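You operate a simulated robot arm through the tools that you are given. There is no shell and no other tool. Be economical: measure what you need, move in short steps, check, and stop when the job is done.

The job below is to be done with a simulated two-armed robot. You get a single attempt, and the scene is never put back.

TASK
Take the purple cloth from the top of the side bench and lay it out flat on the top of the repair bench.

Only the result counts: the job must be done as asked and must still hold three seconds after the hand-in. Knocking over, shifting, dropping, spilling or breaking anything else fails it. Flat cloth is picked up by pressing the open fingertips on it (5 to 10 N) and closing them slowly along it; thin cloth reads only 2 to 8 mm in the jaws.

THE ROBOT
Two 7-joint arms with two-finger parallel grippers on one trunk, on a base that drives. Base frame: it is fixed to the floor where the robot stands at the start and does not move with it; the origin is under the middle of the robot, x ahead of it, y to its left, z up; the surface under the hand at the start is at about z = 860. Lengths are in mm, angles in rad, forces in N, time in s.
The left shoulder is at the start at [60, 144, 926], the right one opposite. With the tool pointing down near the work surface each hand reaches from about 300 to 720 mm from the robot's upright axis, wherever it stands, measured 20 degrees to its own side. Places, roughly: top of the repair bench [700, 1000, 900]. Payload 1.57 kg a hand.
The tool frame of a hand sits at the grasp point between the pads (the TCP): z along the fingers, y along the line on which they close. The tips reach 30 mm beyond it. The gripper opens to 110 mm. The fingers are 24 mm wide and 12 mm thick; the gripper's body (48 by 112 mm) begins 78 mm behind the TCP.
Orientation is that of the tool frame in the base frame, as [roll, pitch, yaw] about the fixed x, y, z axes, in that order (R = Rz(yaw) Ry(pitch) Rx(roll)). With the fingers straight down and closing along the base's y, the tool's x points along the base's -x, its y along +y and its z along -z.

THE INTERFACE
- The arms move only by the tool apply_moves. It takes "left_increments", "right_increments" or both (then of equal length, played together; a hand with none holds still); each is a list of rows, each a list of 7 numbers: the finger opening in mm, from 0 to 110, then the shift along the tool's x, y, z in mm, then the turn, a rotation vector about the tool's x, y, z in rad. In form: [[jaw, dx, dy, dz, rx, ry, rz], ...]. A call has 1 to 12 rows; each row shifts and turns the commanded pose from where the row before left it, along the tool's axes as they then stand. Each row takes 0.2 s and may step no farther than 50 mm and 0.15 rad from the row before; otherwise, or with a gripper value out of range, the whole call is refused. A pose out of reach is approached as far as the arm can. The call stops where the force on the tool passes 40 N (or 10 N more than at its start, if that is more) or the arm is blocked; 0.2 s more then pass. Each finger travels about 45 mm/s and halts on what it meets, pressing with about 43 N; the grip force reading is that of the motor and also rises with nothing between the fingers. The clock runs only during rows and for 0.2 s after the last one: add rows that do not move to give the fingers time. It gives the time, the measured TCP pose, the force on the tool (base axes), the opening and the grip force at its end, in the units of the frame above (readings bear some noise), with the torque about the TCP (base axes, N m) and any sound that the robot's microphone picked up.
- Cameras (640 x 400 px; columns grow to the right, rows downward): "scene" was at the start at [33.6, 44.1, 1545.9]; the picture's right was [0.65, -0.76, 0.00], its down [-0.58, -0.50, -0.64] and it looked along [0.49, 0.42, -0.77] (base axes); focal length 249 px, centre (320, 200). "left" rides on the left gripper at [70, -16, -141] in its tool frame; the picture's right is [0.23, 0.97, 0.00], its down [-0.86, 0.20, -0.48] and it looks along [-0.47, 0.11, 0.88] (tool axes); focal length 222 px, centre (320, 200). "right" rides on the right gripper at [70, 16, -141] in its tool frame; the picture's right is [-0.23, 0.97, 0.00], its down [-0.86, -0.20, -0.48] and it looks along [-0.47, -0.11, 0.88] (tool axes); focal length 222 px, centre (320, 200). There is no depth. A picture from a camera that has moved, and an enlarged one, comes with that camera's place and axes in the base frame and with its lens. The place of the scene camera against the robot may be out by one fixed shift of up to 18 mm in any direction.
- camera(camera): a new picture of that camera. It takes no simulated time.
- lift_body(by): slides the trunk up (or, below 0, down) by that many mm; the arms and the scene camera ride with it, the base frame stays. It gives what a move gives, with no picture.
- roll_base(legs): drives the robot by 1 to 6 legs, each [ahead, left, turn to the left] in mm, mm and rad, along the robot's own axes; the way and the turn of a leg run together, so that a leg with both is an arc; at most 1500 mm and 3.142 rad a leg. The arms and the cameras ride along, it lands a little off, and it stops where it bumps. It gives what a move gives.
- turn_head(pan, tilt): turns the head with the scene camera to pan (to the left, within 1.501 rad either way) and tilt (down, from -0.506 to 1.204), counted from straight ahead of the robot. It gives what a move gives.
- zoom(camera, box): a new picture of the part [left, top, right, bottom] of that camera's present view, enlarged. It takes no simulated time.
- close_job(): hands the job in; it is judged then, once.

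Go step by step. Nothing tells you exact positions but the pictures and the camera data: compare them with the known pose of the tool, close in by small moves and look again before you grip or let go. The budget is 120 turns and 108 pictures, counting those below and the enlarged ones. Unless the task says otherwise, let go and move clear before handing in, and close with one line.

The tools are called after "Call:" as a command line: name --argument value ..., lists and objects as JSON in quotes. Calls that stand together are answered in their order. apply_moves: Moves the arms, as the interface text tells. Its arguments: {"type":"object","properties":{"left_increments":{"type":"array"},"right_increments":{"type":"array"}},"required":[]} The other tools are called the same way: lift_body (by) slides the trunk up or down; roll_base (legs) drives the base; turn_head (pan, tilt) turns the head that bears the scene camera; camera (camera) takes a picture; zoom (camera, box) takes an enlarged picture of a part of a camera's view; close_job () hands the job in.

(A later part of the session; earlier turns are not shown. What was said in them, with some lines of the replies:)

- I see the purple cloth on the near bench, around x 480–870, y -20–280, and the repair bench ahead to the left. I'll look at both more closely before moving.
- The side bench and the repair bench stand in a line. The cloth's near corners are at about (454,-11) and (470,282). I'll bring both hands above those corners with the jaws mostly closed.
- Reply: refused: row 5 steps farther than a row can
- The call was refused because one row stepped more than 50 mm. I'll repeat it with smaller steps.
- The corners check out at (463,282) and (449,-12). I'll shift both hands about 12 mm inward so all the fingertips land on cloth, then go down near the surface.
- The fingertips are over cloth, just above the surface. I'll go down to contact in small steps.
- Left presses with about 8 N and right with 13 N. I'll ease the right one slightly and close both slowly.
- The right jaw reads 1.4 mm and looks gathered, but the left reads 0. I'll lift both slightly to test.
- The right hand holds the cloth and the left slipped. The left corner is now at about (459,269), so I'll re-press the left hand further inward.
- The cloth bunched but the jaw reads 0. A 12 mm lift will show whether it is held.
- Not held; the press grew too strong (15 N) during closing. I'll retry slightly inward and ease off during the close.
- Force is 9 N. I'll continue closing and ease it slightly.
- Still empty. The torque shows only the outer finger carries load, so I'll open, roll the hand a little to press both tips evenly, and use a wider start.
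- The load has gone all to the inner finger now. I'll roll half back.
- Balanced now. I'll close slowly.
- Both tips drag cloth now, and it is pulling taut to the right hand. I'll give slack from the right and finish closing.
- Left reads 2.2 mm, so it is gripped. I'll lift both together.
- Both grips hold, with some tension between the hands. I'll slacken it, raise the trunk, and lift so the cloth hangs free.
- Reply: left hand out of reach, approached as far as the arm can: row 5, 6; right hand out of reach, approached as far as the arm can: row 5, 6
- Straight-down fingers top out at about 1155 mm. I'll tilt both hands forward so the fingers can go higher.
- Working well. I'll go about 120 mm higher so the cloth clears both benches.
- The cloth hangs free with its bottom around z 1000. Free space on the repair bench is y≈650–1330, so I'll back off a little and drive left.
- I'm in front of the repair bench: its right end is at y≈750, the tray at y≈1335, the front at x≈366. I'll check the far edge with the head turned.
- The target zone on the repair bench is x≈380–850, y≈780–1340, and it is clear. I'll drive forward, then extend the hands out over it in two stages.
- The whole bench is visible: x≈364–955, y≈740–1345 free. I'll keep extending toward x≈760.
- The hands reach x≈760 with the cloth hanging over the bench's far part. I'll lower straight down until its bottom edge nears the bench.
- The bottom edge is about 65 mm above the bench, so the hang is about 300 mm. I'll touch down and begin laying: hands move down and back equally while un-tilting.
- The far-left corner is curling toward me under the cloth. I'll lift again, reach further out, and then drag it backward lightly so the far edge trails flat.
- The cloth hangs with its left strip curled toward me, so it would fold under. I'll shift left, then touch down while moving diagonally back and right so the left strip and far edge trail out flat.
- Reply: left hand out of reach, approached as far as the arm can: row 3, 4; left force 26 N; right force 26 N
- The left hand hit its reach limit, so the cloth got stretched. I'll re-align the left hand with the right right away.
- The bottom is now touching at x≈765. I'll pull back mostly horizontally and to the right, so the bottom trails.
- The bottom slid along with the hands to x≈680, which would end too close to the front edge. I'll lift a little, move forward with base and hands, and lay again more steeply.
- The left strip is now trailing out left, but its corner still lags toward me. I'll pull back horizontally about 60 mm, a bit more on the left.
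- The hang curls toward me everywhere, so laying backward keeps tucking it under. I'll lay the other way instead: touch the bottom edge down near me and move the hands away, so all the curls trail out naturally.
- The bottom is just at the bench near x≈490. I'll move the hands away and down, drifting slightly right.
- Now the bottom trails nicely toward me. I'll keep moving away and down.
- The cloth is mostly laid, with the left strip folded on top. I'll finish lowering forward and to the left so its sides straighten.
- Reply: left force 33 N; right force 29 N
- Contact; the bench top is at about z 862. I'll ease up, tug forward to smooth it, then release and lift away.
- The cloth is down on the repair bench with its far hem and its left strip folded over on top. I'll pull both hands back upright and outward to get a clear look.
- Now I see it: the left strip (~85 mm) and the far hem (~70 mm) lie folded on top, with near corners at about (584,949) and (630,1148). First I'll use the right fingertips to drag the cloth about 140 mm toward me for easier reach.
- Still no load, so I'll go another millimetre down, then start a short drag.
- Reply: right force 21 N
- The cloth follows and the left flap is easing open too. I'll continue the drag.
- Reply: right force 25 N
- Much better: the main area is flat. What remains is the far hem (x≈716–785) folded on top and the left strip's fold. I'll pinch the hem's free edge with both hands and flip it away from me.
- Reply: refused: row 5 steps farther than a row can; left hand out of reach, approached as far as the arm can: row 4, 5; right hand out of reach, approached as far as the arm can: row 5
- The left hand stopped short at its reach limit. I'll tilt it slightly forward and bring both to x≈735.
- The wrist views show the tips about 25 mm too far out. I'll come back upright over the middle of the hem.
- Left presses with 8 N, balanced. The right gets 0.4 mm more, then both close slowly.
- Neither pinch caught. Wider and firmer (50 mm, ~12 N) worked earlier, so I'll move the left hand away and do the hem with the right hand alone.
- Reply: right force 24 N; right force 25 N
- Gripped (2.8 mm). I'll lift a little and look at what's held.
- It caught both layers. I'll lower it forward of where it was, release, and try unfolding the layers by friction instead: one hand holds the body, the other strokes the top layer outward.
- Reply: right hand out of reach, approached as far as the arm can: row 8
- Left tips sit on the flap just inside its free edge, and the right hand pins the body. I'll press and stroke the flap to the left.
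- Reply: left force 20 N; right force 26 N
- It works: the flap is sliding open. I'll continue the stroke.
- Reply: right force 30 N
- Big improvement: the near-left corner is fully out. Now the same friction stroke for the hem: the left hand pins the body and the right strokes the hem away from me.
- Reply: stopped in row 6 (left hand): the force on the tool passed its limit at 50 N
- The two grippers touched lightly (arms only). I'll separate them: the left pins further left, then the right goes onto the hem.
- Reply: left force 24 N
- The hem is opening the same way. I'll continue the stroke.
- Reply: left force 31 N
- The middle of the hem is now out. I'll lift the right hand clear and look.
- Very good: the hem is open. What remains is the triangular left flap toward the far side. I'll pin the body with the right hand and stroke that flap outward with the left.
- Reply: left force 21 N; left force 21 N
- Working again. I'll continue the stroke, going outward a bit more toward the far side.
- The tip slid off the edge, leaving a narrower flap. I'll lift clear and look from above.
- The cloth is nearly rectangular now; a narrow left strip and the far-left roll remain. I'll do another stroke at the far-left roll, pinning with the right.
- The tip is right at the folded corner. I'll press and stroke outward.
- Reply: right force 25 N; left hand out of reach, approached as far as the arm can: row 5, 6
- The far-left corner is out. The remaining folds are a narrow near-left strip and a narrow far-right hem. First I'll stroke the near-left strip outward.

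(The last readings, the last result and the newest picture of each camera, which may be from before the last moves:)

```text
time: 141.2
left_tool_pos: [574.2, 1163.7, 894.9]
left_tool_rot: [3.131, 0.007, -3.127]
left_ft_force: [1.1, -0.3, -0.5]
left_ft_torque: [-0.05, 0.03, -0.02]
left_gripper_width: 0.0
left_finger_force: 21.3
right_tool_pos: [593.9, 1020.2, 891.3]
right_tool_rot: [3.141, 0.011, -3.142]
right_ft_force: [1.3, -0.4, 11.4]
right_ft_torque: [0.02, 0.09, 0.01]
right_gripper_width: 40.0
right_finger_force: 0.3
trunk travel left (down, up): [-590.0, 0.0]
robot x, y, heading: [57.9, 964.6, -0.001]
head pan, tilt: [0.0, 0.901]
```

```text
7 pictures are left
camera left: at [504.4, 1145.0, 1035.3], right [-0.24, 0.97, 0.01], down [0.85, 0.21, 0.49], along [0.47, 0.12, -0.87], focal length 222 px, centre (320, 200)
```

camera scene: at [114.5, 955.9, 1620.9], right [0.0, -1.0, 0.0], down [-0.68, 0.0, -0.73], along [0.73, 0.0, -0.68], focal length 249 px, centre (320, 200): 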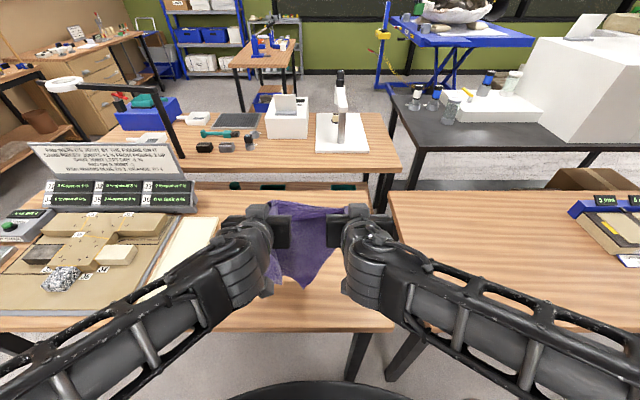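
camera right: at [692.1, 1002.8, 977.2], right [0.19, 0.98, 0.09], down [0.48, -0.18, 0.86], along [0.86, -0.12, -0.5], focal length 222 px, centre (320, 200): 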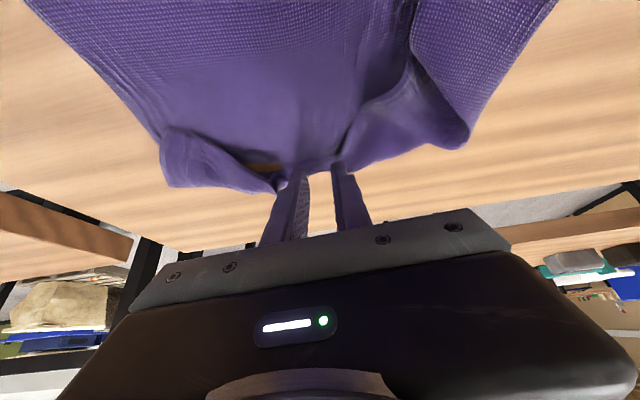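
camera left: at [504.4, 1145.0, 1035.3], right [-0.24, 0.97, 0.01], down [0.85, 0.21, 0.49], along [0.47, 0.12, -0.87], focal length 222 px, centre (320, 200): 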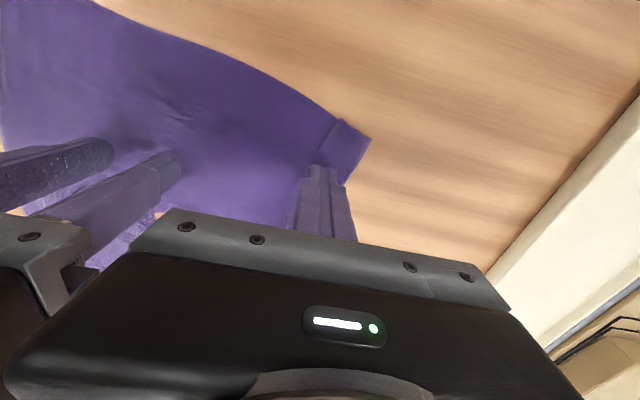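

Call:
apply_moves --left_increments '[[0, 20, 7, 0, 0, 0, 0], [0, 0, 0, 2.5, 0, 0, 0], [0, 0, 0, 1.5, 0, 0, 0], [0, 0, 0, 0.6, 0, 0, 0], [0, 0, 8, 0, 0, 0, 0], [0, 0, 8, 0, 0, 0, 0], [0, 0, 8, 0, 0, 0, 0], [0, 0, 8, 0, 0, 0, 0], [0, 0, 8, 0, 0, 0, 0], [0, 0, 8, 0, 0, 0, 0]]' --right_increments '[[40, 0, 0, 0.3, 0, 0, 0], [40, 0, 0, 0, 0, 0, 0], [40, 0, 0, 0, 0, 0, 0], [40, 0, 0, 0, 0, 0, 0], [40, 0, 0, 0, 0, 0, 0], [40, 0, 0, 0, 0, 0, 0], [40, 0, 0, 0, 0, 0, 0], [40, 0, 0, 0, 0, 0, 0], [40, 0, 0, 0, 0, 0, 0], [40, 0, 0, 0, 0, 0, 0]]'

Call:
camera --camera "left"

```text
time: 143.2
left_tool_pos: [556.4, 1206.2, 892.7]
left_tool_rot: [3.133, 0.012, -3.131]
left_ft_force: [-3.7, -3.1, 21.3]
left_ft_torque: [-0.15, 0.3, 0.03]
left_gripper_width: 0.0
left_finger_force: 21.1
right_tool_pos: [592.4, 1019.1, 890.7]
right_tool_rot: [3.139, 0.012, -3.141]
right_ft_force: [-0.4, 1.0, 9.4]
right_ft_torque: [-0.04, 0.08, -0.02]
right_gripper_width: 39.7
right_finger_force: 0.0
trunk travel left (down, up): [-590.0, 0.0]
robot x, y, heading: [60.1, 957.9, 0.004]
head pan, tilt: [0.0, 0.901]
stopped in row 10 (left hand): the force on the tool passed its limit at 40 N (the readings are from after the stop); the commanded pose is now the measured one
```

```text
6 pictures are left
camera left: at [484.4, 1188.2, 1032.3], right [-0.24, 0.97, 0.01], down [0.85, 0.2, 0.49], along [0.48, 0.12, -0.87], focal length 222 px, centre (320, 200)
```

left: 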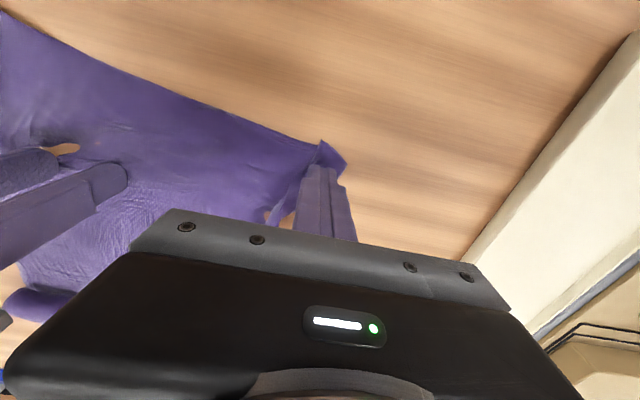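

The corner is coming out. I'll ease the press slightly and continue, then lift and look.

Call:
apply_moves --left_increments '[[0, 0, 0, -0.5, 0, 0, 0], [0, 0, 8, 0, 0, 0, 0], [0, 0, 8, 0, 0, 0, 0], [0, 0, 8, 0, 0, 0, 0], [0, 0, 8, 0, 0, 0, 0], [0, 0, 8, 0, 0, 0, 0], [0, 0, 0, -15, 0, 0, 0], [0, 0, 0, -40, 0, 0, 0], [0, 0, 10, -30, 0, 0, 0]]' --right_increments '[[40, 0, 0, 0, 0, 0, 0], [40, 0, 0, 0, 0, 0, 0], [40, 0, 0, 0, 0, 0, 0], [40, 0, 0, 0, 0, 0, 0], [40, 0, 0, 0, 0, 0, 0], [40, 0, 0, 0, 0, 0, 0], [40, 0, 0, -15, 0, 0, 0], [40, 0, -30, -38, 0, 0, 0], [40, -30, -35, -15, 0, 0, 0]]'

Call:
apply_moves --right_increments '[[0, -30, -35, 0, 0, 0, 0], [0, -30, -35, 0, 0, 0, 0], [0, 0, -45, 0, 0, 0, 0]]'

Call:
zoom --camera "scene" --box '[220, 130, 400, 270]'

```text
time: 145.2
left_tool_pos: [554.3, 1256.2, 974.7]
left_tool_rot: [3.131, 0.006, -3.13]
left_ft_force: [-0.5, 0.3, 0.5]
left_ft_torque: [0.0, 0.04, 0.01]
left_gripper_width: 0.0
left_finger_force: 21.3
right_tool_pos: [622.7, 954.4, 958.4]
right_tool_rot: [3.141, 0.007, -3.142]
right_ft_force: [0.3, 0.4, 0.0]
right_ft_torque: [0.01, 0.03, 0.02]
right_gripper_width: 40.2
right_finger_force: 0.0
trunk travel left (down, up): [-590.0, 0.0]
robot x, y, heading: [58.3, 957.8, 0.002]
head pan, tilt: [0.0, 0.901]
```

```text
time: 146.0
left_tool_pos: [554.6, 1253.7, 975.5]
left_tool_rot: [3.131, 0.008, -3.131]
left_ft_force: [-0.1, -0.2, 0.2]
left_ft_torque: [0.01, 0.01, 0.01]
left_gripper_width: 0.1
left_finger_force: 20.7
right_tool_pos: [685.7, 838.0, 957.9]
right_tool_rot: [3.141, 0.006, 3.141]
right_ft_force: [0.3, -0.7, -0.8]
right_ft_torque: [0.03, -0.04, 0.01]
right_gripper_width: 0.0
right_finger_force: 16.7
trunk travel left (down, up): [-590.0, 0.0]
robot x, y, heading: [54.9, 958.6, 0.001]
head pan, tilt: [0.0, 0.901]
```

```text
2.86 times, centred on (310, 200) of scene
camera zoom: at [107.8, 953.9, 1609.0], right [0.0, -1.0, 0.0], down [-0.78, 0.0, -0.62], along [0.62, 0.0, -0.78], focal length 710 px, centre (349, 200)
```

zoom: 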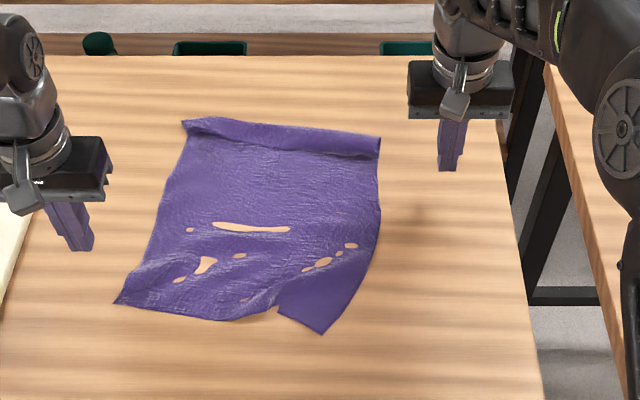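

The near-left corner is out. Next is the narrow far hem: left pins the body, right strokes the hem away.

Call:
apply_moves --left_increments '[[40, -31, -38, 0, 0, 0, 0], [40, -31, -38, 0, 0, 0, 0], [40, -31, -38, 0, 0, 0, 0], [40, -31, -38, 0, 0, 0, 0], [40, 0, -12, 30, 0, 0, 0], [40, 0, 0, 30, 0, 0, 0], [40, 0, 0, 20, 0, 0, 0], [40, 0, 0, 3, 0, 0, 0], [40, 0, 0, 1, 0, 0, 0]]' --right_increments '[[10, -17, 19.4, 0, 0, -0.11, 0], [10, -16.9, 19.4, 1.9, 0, -0.11, 0], [10, -16.6, 19.4, 3.7, 0, -0.11, 0], [10, -16.1, 19.4, 5.5, 0, -0.11, 0], [10, -15.4, 19.4, 7.2, 0, -0.11, 0], [10, 10.5, 0, 17, 0, 0, 0], [10, 10.5, 0, 17, 0, 0, 0], [10, 5.2, 0, 8.5, 0, 0, 0], [10, 5.2, 0, 8.5, 0, 0, 0]]'

Call:
camera --camera "right"

```text
time: 148.0
left_tool_pos: [682.2, 1095.0, 891.3]
left_tool_rot: [3.133, 0.007, -3.128]
left_ft_force: [-1.5, 0.3, 1.9]
left_ft_torque: [-0.07, 0.05, 0.02]
left_gripper_width: 40.2
left_finger_force: 0.1
right_tool_pos: [768.4, 936.1, 899.3]
right_tool_rot: [-3.14, 0.559, 3.141]
right_ft_force: [-0.1, -0.1, -0.1]
right_ft_torque: [-0.01, -0.02, 0.03]
right_gripper_width: 10.0
right_finger_force: 0.1
trunk travel left (down, up): [-590.0, 0.0]
robot x, y, heading: [53.6, 959.2, -0.002]
head pan, tilt: [0.0, 0.901]
```

```text
4 pictures are left
camera right: at [634.1, 952.5, 980.8], right [0.19, 0.97, 0.12], down [0.47, -0.2, 0.86], along [0.86, -0.11, -0.5], focal length 222 px, centre (320, 200)
```

right: 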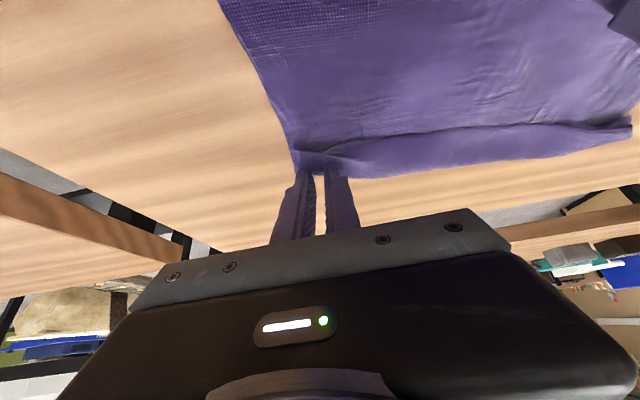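

Call:
apply_moves --left_increments '[[40, 0, 0, 0.6, 0, 0, 0], [40, 0, 0, 0.5, 0, 0, 0], [40, 0, 0, 0, 0, 0, 0], [40, 0, 0, 0, 0, 0, 0], [40, 0, 0, 0, 0, 0, 0]]' --right_increments '[[10, 13.6, 12, -8.4, 0, 0, 0], [10, 0, 12, 0, 0, 0, 0], [10, 2.1, 0, 3.4, 0, 0, 0], [10, 1.3, 0, 2, 0, 0, 0], [10, 0, 0, 0, 0, 0, 0]]'

```text
time: 149.2
left_tool_pos: [682.4, 1094.6, 890.4]
left_tool_rot: [3.133, 0.012, -3.129]
left_ft_force: [3.6, 0.7, 15.8]
left_ft_torque: [-0.43, 0.04, 0.08]
left_gripper_width: 39.8
left_finger_force: 0.0
right_tool_pos: [751.0, 960.3, 892.9]
right_tool_rot: [-3.141, 0.561, 3.141]
right_ft_force: [0.3, -0.5, 3.0]
right_ft_torque: [0.02, -0.04, -0.01]
right_gripper_width: 10.1
right_finger_force: 0.4
trunk travel left (down, up): [-590.0, 0.0]
robot x, y, heading: [59.1, 961.1, -0.001]
head pan, tilt: [0.0, 0.901]
```

Call:
apply_moves --right_increments '[[10, 0.5, 0, 0.9, 0, 0, 0], [10, -7.6, 0, 4.8, 0, 0, 0], [10, -7.6, 0, 4.8, 0, 0, 0], [10, -7.6, 0, 4.8, 0, 0, 0], [10, -7.6, 0, 4.8, 0, 0, 0], [10, -7.6, 0, 4.8, 0, 0, 0], [10, -7.6, 0, 4.8, 0, 0, 0], [10, -7.6, 0, 4.8, 0, 0, 0], [10, -7.6, 0, 4.8, 0, 0, 0]]'

```text
time: 151.2
left_tool_pos: [678.6, 1094.4, 891.8]
left_tool_rot: [3.133, 0.01, -3.131]
left_ft_force: [4.5, 0.1, 9.5]
left_ft_torque: [-0.33, -0.1, 0.17]
left_gripper_width: 40.6
left_finger_force: 0.5
right_tool_pos: [823.7, 961.2, 893.3]
right_tool_rot: [3.141, 0.562, -3.14]
right_ft_force: [-7.6, 1.7, 19.2]
right_ft_torque: [0.06, 0.12, 0.05]
right_gripper_width: 10.0
right_finger_force: 0.1
trunk travel left (down, up): [-590.0, 0.0]
robot x, y, heading: [53.9, 959.1, -0.003]
head pan, tilt: [0.0, 0.901]
```

Still dragging well. I'll take a bit more, then lift clear and look.

Call:
apply_moves --left_increments '[[40, 0, 0, 0, 0, 0, 0], [40, 0, 0, 0, 0, 0, 0], [40, 0, 0, 0, 0, 0, 0], [40, 0, 0, -15, 0, 0, 0], [40, 0, 10, -40, 0, 0, 0], [40, 0, 40, -20, 0, 0, 0], [40, 0, 45, 0, 0, 0, 0], [40, 0, 0, 0, 0, 0, 0]]' --right_increments '[[10, -7.6, 0, 4.8, 0, 0, 0], [10, -7.6, 0, 4.8, 0, 0, 0], [10, -7.6, 0, 4.8, 0, 0, 0], [10, -8, 0, -12, 0, 0.05, 0], [10, 0, -10, -40, 0, 0.1, 0], [10, 0, -35, -30, 0, 0.12, 0], [10, 20, -40, 0, 0, 0.12, 0], [10, 30, -35, 0, 0, 0.12, 0]]'

Call:
zoom --camera "scene" --box '[220, 130, 400, 270]'

```text
time: 153.0
left_tool_pos: [678.5, 1188.7, 964.4]
left_tool_rot: [3.131, 0.007, -3.132]
left_ft_force: [-0.1, 0.2, 0.2]
left_ft_torque: [0.03, -0.01, 0.02]
left_gripper_width: 39.9
left_finger_force: 0.0
right_tool_pos: [759.7, 840.0, 957.1]
right_tool_rot: [3.141, 0.046, -3.141]
right_ft_force: [-0.2, -0.8, 0.3]
right_ft_torque: [0.0, 0.0, 0.04]
right_gripper_width: 9.9
right_finger_force: 0.0
right hand out of reach, approached as far as the arm can: row 6
trunk travel left (down, up): [-590.0, 0.0]
robot x, y, heading: [54.4, 959.3, -0.003]
head pan, tilt: [0.0, 0.901]
```

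```text
2.86 times, centred on (310, 200) of scene
camera zoom: at [107.4, 954.1, 1609.0], right [0.0, -1.0, 0.0], down [-0.78, 0.0, -0.62], along [0.62, 0.0, -0.78], focal length 710 px, centre (349, 200)
```

zoom: 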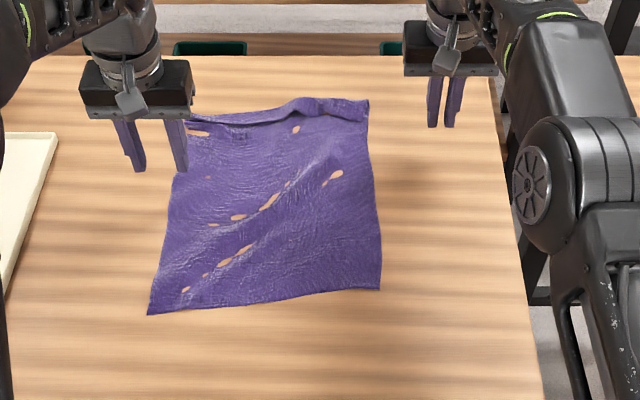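

Nearly there: it is a full rectangle with slight diagonal wrinkles and a small far-left hem fold. I'll press near both near corners and pull the cloth about 55 mm toward me and slightly apart, which smooths it and makes the hem reachable.

Call:
apply_moves --left_increments '[[40, 33, -8, 0, 0, 0, 0], [40, 33, -8, 0, 0, 0, 0], [40, 33, -8, 0, 0, 0, 0], [40, 31, -7, 0, 0, 0, 0], [40, 0, 0, 25, 0, 0, 0], [40, 0, 0, 25, 0, 0, 0], [40, 0, 0, 20, 0, 0, 0], [40, 0, 0, 3, 0, 0, 0]]' --right_increments '[[40, 40, 27, 0, 0, 0.046, 0], [40, 40, 27, 0, 0, 0, 0], [40, 40, 27, 0, 0, 0, 0], [40, 40, 27, 0, 0, 0, 0], [40, 22, 0, 20, 0, 0, 0], [40, 0, 0, 25, 0, 0, 0], [40, 0, 0, 18, 0, 0, 0], [40, 0, 0, 2, 0, 0, 0]]'

```text
time: 154.8
left_tool_pos: [549.8, 1157.0, 892.7]
left_tool_rot: [3.132, 0.007, -3.128]
left_ft_force: [-0.1, 0.0, 0.0]
left_ft_torque: [0.0, -0.01, 0.02]
left_gripper_width: 39.9
left_finger_force: 0.1
right_tool_pos: [580.7, 947.6, 891.0]
right_tool_rot: [3.14, 0.006, -3.14]
right_ft_force: [-1.1, -2.6, 24.1]
right_ft_torque: [-0.13, 0.17, 0.02]
right_gripper_width: 40.0
right_finger_force: 0.1
trunk travel left (down, up): [-590.0, 0.0]
robot x, y, heading: [57.0, 958.4, -0.008]
head pan, tilt: [0.0, 0.901]
```

Call:
apply_moves --left_increments '[[40, 0, 0, 1, 0.006, 0, 0], [40, 0, 0, 0.8, 0, 0, 0], [40, 0, 0, 0.3, 0, 0, 0]]' --right_increments '[[40, 0, 0, -0.5, 0, 0, 0], [40, 0, 0, 0, 0, 0, 0], [40, 0, 0, 0, 0, 0, 0]]'

```text
time: 155.6
left_tool_pos: [550.3, 1158.2, 891.6]
left_tool_rot: [3.138, 0.01, -3.129]
left_ft_force: [-2.0, 2.4, 16.7]
left_ft_torque: [-0.15, 0.22, -0.07]
left_gripper_width: 39.5
left_finger_force: 0.0
right_tool_pos: [579.5, 947.1, 891.1]
right_tool_rot: [3.139, 0.008, -3.141]
right_ft_force: [7.2, 0.9, 28.2]
right_ft_torque: [-0.03, -0.02, 0.01]
right_gripper_width: 40.2
right_finger_force: 0.0
trunk travel left (down, up): [-590.0, 0.0]
robot x, y, heading: [56.8, 963.0, -0.002]
head pan, tilt: [0.0, 0.901]
```

Call:
apply_moves --left_increments '[[40, 5, 1, 0, 0, 0, 0], [40, 8, 1, 0, 0, 0, 0], [40, 8, 1, 0, 0, 0, 0], [40, 8, 1, 0, 0, 0, 0], [40, 8, 1, 0, 0, 0, 0], [40, 8, 0, 0, 0, 0, 0], [40, 8, 0, 0, 0, 0, 0], [40, 0, 0, 0, 0, 0, 0]]' --right_increments '[[40, 5, -1, -0.8, 0, 0, 0], [40, 8, -1, 0, 0, 0, 0], [40, 8, -1, 0, 0, 0, 0], [40, 8, -1, 0, 0, 0, 0], [40, 8, -1, 0, 0, 0, 0], [40, 8, 0, 0, 0, 0, 0], [40, 8, 0, 0, 0, 0, 0], [40, 0, 0, 0, 0, 0, 0]]'

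```text
time: 157.4
left_tool_pos: [498.3, 1160.5, 891.3]
left_tool_rot: [3.139, 0.014, -3.129]
left_ft_force: [8.6, 0.0, 37.5]
left_ft_torque: [-0.65, 0.1, 0.15]
left_gripper_width: 40.2
left_finger_force: 0.3
right_tool_pos: [526.3, 941.7, 891.8]
right_tool_rot: [3.141, 0.006, -3.142]
right_ft_force: [8.1, -0.5, 27.4]
right_ft_torque: [-0.1, -0.05, 0.02]
right_gripper_width: 40.1
right_finger_force: 0.1
trunk travel left (down, up): [-590.0, 0.0]
robot x, y, heading: [63.6, 960.0, 0.001]
head pan, tilt: [0.0, 0.901]
```

The pull went well. The right hand keeps pinning; the left goes to the far-left hem for a final stroke.

Call:
apply_moves --left_increments '[[40, 0, 0, -30, 0, 0, 0], [10, 0, 0, -40, 0, 0, 0], [10, -45, -9, 0, 0, -0.08, 0], [10, -44.9, -9, 3.6, 0, -0.08, 0], [10, -44.4, -9, 7.2, 0, -0.08, 0], [10, -43.7, -9, 10.7, 0, -0.08, 0], [10, -42.7, -9, 14.2, 0, -0.08, 0], [10, -41.5, -9, 17.5, 0, -0.08, 0], [10, 9.2, 0, 17.7, 0, 0, 0], [10, 9.2, 0, 17.7, 0, 0, 0], [10, 9.2, 0, 17.7, 0, 0, 0], [10, 0, 0, 0, 0, 0, 0]]'

Call:
camera --camera "left"

```text
time: 157.8
left_tool_pos: [492.9, 1163.0, 893.9]
left_tool_rot: [3.134, -0.011, -3.128]
left_ft_force: [-0.2, 0.3, 0.4]
left_ft_torque: [0.0, 0.01, 0.04]
left_gripper_width: 40.0
left_finger_force: 0.1
right_tool_pos: [526.0, 941.9, 892.1]
right_tool_rot: [3.141, 0.005, -3.141]
right_ft_force: [-4.5, -2.0, 15.5]
right_ft_torque: [-0.06, 0.19, -0.05]
right_gripper_width: 40.0
right_finger_force: 0.1
trunk travel left (down, up): [-590.0, 0.0]
robot x, y, heading: [57.0, 960.3, 0.002]
head pan, tilt: [0.0, 0.901]
stopped in row 1 (right hand): the force on the tool passed its limit at 46 N (the readings are from after the stop); the commanded pose is now the measured one
```

```text
2 pictures are left
camera left: at [423.0, 1145.6, 1035.6], right [-0.24, 0.97, 0.01], down [0.86, 0.21, 0.47], along [0.46, 0.12, -0.88], focal length 222 px, centre (320, 200)
```

left: 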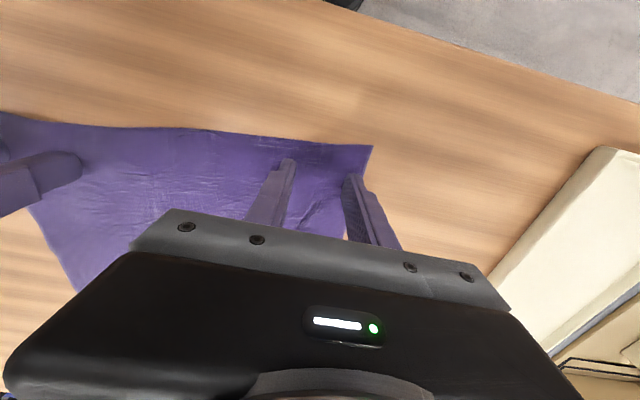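

The move stopped on a force blip in the right hand when the base rocked. I'll ease the right and lift the left in a separate step.

Call:
apply_moves --left_increments '[[40, 0, 0, -5, 0, 0, 0], [10, 0, 0, -25, 0, 0, 0], [10, 0, 0, -37, 0, 0, 0], [10, 0, 0, 0, 0, 0, 0]]' --right_increments '[[40, 0, 0, -0.6, 0, 0, 0], [40, 0, 0, 0, 0, 0, 0], [40, 0, 0, 0, 0, 0, 0], [40, 0, 0, 0, 0, 0, 0]]'

Call:
apply_moves --left_increments '[[10, -45, -9, 0, 0, -0.08, 0], [10, -44.9, -9, 3.6, 0, -0.08, 0], [10, -44.4, -9, 7.2, 0, -0.08, 0], [10, -43.7, -9, 10.7, 0, -0.08, 0], [10, -42.7, -9, 14.2, 0, -0.08, 0], [10, -41.5, -9, 17.5, 0, -0.08, 0], [10, 9.2, 0, 17.7, 0, 0, 0], [10, 9.2, 0, 17.7, 0, 0, 0], [10, 9.2, 0, 17.7, 0, 0, 0], [10, 0, 0, 0, 0, 0, 0]]'

```text
time: 158.8
left_tool_pos: [493.7, 1164.7, 962.4]
left_tool_rot: [3.133, -0.01, -3.129]
left_ft_force: [0.0, 0.3, 0.4]
left_ft_torque: [0.0, 0.0, 0.01]
left_gripper_width: 10.0
left_finger_force: 0.0
right_tool_pos: [526.8, 942.0, 890.9]
right_tool_rot: [-3.14, 0.002, 3.141]
right_ft_force: [-0.5, -0.5, 0.5]
right_ft_torque: [0.03, 0.0, -0.01]
right_gripper_width: 40.0
right_finger_force: 0.1
trunk travel left (down, up): [-590.0, 0.0]
robot x, y, heading: [60.5, 962.9, -0.003]
head pan, tilt: [0.0, 0.901]
```

```text
time: 160.9
left_tool_pos: [762.9, 1112.6, 898.5]
left_tool_rot: [3.135, 0.473, -3.134]
left_ft_force: [0.7, 0.0, -0.3]
left_ft_torque: [0.03, -0.02, 0.02]
left_gripper_width: 10.2
left_finger_force: 0.0
right_tool_pos: [527.0, 941.7, 891.9]
right_tool_rot: [3.142, 0.002, 3.141]
right_ft_force: [-0.1, 0.8, 0.1]
right_ft_torque: [0.01, 0.07, 0.01]
right_gripper_width: 40.2
right_finger_force: 0.1
trunk travel left (down, up): [-590.0, 0.0]
robot x, y, heading: [54.6, 962.3, 0.001]
head pan, tilt: [0.0, 0.901]
```

Call:
camera --camera "left"

```text
1 pictures are left
camera left: at [637.0, 1094.8, 992.6], right [-0.21, 0.97, -0.1], down [0.54, 0.2, 0.82], along [0.81, 0.12, -0.57], focal length 222 px, centre (320, 200)
```

left: 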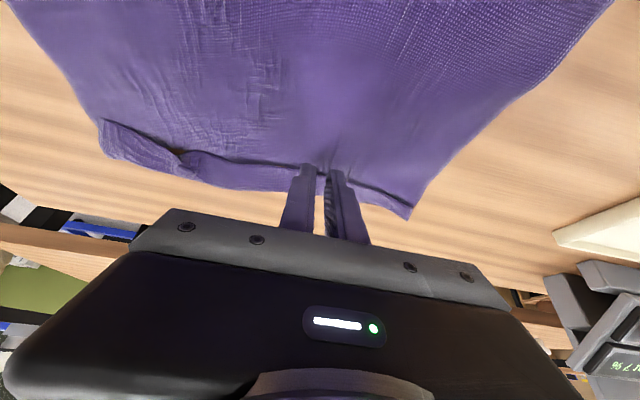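

The tips are just short of the hem's free edge. I'll go 12 mm forward, press, and stroke away.

Call:
apply_moves --left_increments '[[10, -10.7, 0, 5.4, 0, 0, 0], [10, 1.4, 0, 2.7, 0, 0, 0], [10, 0.9, 0, 1.8, 0, 0, 0], [10, 0.3, 0, 0.6, 0, 0, 0], [10, 0, 0, 0, 0, 0, 0]]' --right_increments '[[40, 0, 0, 0.6, 0, 0, 0], [40, 0, 0, 0.4, 0, 0, 0], [40, 0, 0, 0, 0, 0, 0], [40, 0, 0, 0, 0, 0, 0], [40, 0, 0, 0, 0, 0, 0]]'

```text
time: 162.2
left_tool_pos: [774.0, 1113.9, 893.9]
left_tool_rot: [3.133, 0.472, -3.133]
left_ft_force: [-0.8, -0.1, 0.2]
left_ft_torque: [-0.01, -0.06, -0.02]
left_gripper_width: 9.9
left_finger_force: 0.1
right_tool_pos: [526.4, 942.2, 892.1]
right_tool_rot: [3.141, 0.003, 3.141]
right_ft_force: [0.8, -2.9, 13.2]
right_ft_torque: [-0.12, 0.08, 0.0]
right_gripper_width: 40.2
right_finger_force: 0.6
trunk travel left (down, up): [-590.0, 0.0]
robot x, y, heading: [57.2, 961.6, -0.002]
head pan, tilt: [0.0, 0.901]
```

Call:
apply_moves --left_increments '[[10, 0.5, 0, 0.9, 0, 0, 0], [10, 0.2, 0, 0.4, 0, 0, 0], [10, 0, 0, 0, 0, 0, 0]]'

```text
time: 162.9
left_tool_pos: [773.9, 1112.3, 892.3]
left_tool_rot: [3.133, 0.475, -3.133]
left_ft_force: [-1.1, 0.9, 7.8]
left_ft_torque: [-0.01, -0.04, 0.03]
left_gripper_width: 9.9
left_finger_force: 0.0
right_tool_pos: [526.7, 942.6, 890.9]
right_tool_rot: [3.14, 0.005, 3.141]
right_ft_force: [3.0, -1.0, 12.4]
right_ft_torque: [-0.1, -0.01, 0.02]
right_gripper_width: 40.0
right_finger_force: 0.0
trunk travel left (down, up): [-590.0, 0.0]
robot x, y, heading: [54.5, 959.1, -0.004]
head pan, tilt: [0.0, 0.901]
```

Call:
apply_moves --left_increments '[[10, -7.1, 0, 3.8, 0, 0, 0], [10, -7.1, 0, 3.7, 0, 0, 0], [10, -7.1, 0, 3.7, 0, 0, 0], [10, -7.1, 0, 3.7, 0, 0, 0], [10, -7.1, 0, 3.7, 0, 0, 0], [10, -7.1, 0, 3.7, 0, 0, 0], [10, 0, 0, 0, 0, 0, 0]]'

```text
time: 164.6
left_tool_pos: [821.5, 1114.5, 892.6]
left_tool_rot: [3.134, 0.473, -3.133]
left_ft_force: [-4.9, -0.2, 17.6]
left_ft_torque: [-0.14, 0.11, -0.06]
left_gripper_width: 10.3
left_finger_force: 0.2
right_tool_pos: [525.7, 942.4, 891.3]
right_tool_rot: [-3.141, 0.003, 3.14]
right_ft_force: [2.0, 1.4, 6.2]
right_ft_torque: [0.03, 0.0, -0.02]
right_gripper_width: 39.9
right_finger_force: 0.2
trunk travel left (down, up): [-590.0, 0.0]
robot x, y, heading: [57.7, 962.0, 0.0]
head pan, tilt: [0.0, 0.901]
```

The stroke is done. I'll lift both hands straight up and clear for the last look.

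Call:
apply_moves --left_increments '[[10, -4.5, 0, -9, 0, 0, 0], [10, -9, 5, -18, 0, 0, 0], [10, 0, 20, -35, 0, 0.1, 0], [10, 0, 25, -35, 0, 0.1, 0], [10, 20, 25, -20, 0, 0.1, 0], [10, 35, 20, 0, 0, 0.1, 0], [10, 40, 0, 0, 0, 0.07, 0]]' --right_increments '[[40, 0, 0, -10, 0, 0, 0], [40, 0, 0, -30, 0, 0, 0], [40, 0, 0, -45, 0, 0, 0], [40, 0, -30, -35, 0, 0, 0], [40, 0, -45, 0, 0, 0, 0], [40, 0, -45, 0, 0, 0, 0], [40, 0, -30, 0, 0, 0, 0]]'

Call:
zoom --camera "scene" --box '[210, 130, 410, 280]'

```text
time: 166.2
left_tool_pos: [692.3, 1204.3, 991.6]
left_tool_rot: [3.135, -0.001, -3.127]
left_ft_force: [-0.3, -0.8, -0.4]
left_ft_torque: [0.02, -0.03, 0.0]
left_gripper_width: 10.0
left_finger_force: 0.1
right_tool_pos: [524.8, 790.2, 1010.0]
right_tool_rot: [3.14, 0.003, 3.141]
right_ft_force: [-0.2, -1.1, -0.6]
right_ft_torque: [0.01, -0.02, -0.01]
right_gripper_width: 39.9
right_finger_force: 0.1
trunk travel left (down, up): [-590.0, 0.0]
robot x, y, heading: [57.5, 961.6, -0.0]
head pan, tilt: [0.0, 0.901]
```

```text
2.67 times, centred on (310, 205) of scene
camera zoom: at [106.9, 954.7, 1609.0], right [0.0, -1.0, 0.0], down [-0.78, 0.0, -0.62], along [0.62, 0.0, -0.78], focal length 663 px, centre (347, 187)
```

zoom: 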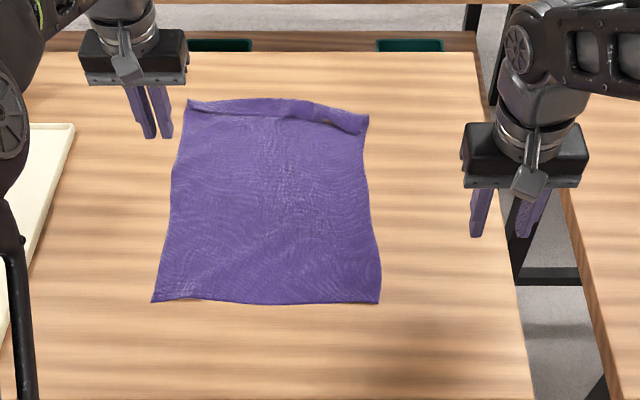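

The cloth lies flat and fully on the repair bench, apart from a narrow turned hem at the far edge. Both hands are open and clear. My pictures are used up, so stroking the hem again would be blind; I'll raise the left hand a little and hand in.

Call:
apply_moves --left_increments '[[30, 20, 20, -30, 0, 0, 0], [30, 20, 20, -30, 0, 0, 0], [30, 0, 0, 0, 0, 0, 0]]'

Call:
close_job

```text
time: 166.9
left_tool_pos: [653.0, 1244.1, 1050.3]
left_tool_rot: [3.133, -0.001, -3.128]
left_ft_force: [0.7, -0.4, -0.2]
left_ft_torque: [0.02, -0.03, 0.02]
left_gripper_width: 30.0
left_finger_force: 0.2
right_tool_pos: [527.1, 790.8, 1009.4]
right_tool_rot: [-3.14, 0.002, -3.141]
right_ft_force: [0.1, 0.7, -0.1]
right_ft_torque: [-0.01, 0.01, 0.01]
right_gripper_width: 40.0
right_finger_force: 0.0
trunk travel left (down, up): [-590.0, 0.0]
robot x, y, heading: [58.5, 962.9, -0.001]
head pan, tilt: [0.0, 0.901]
```

```text
The job is handed in.
```

I moved the purple cloth to the top of the repair bench and handed the job in; it lies flat except for a strip about 25–30 mm wide still folded over along the far edge, and I saw nothing else on the benches disturbed.
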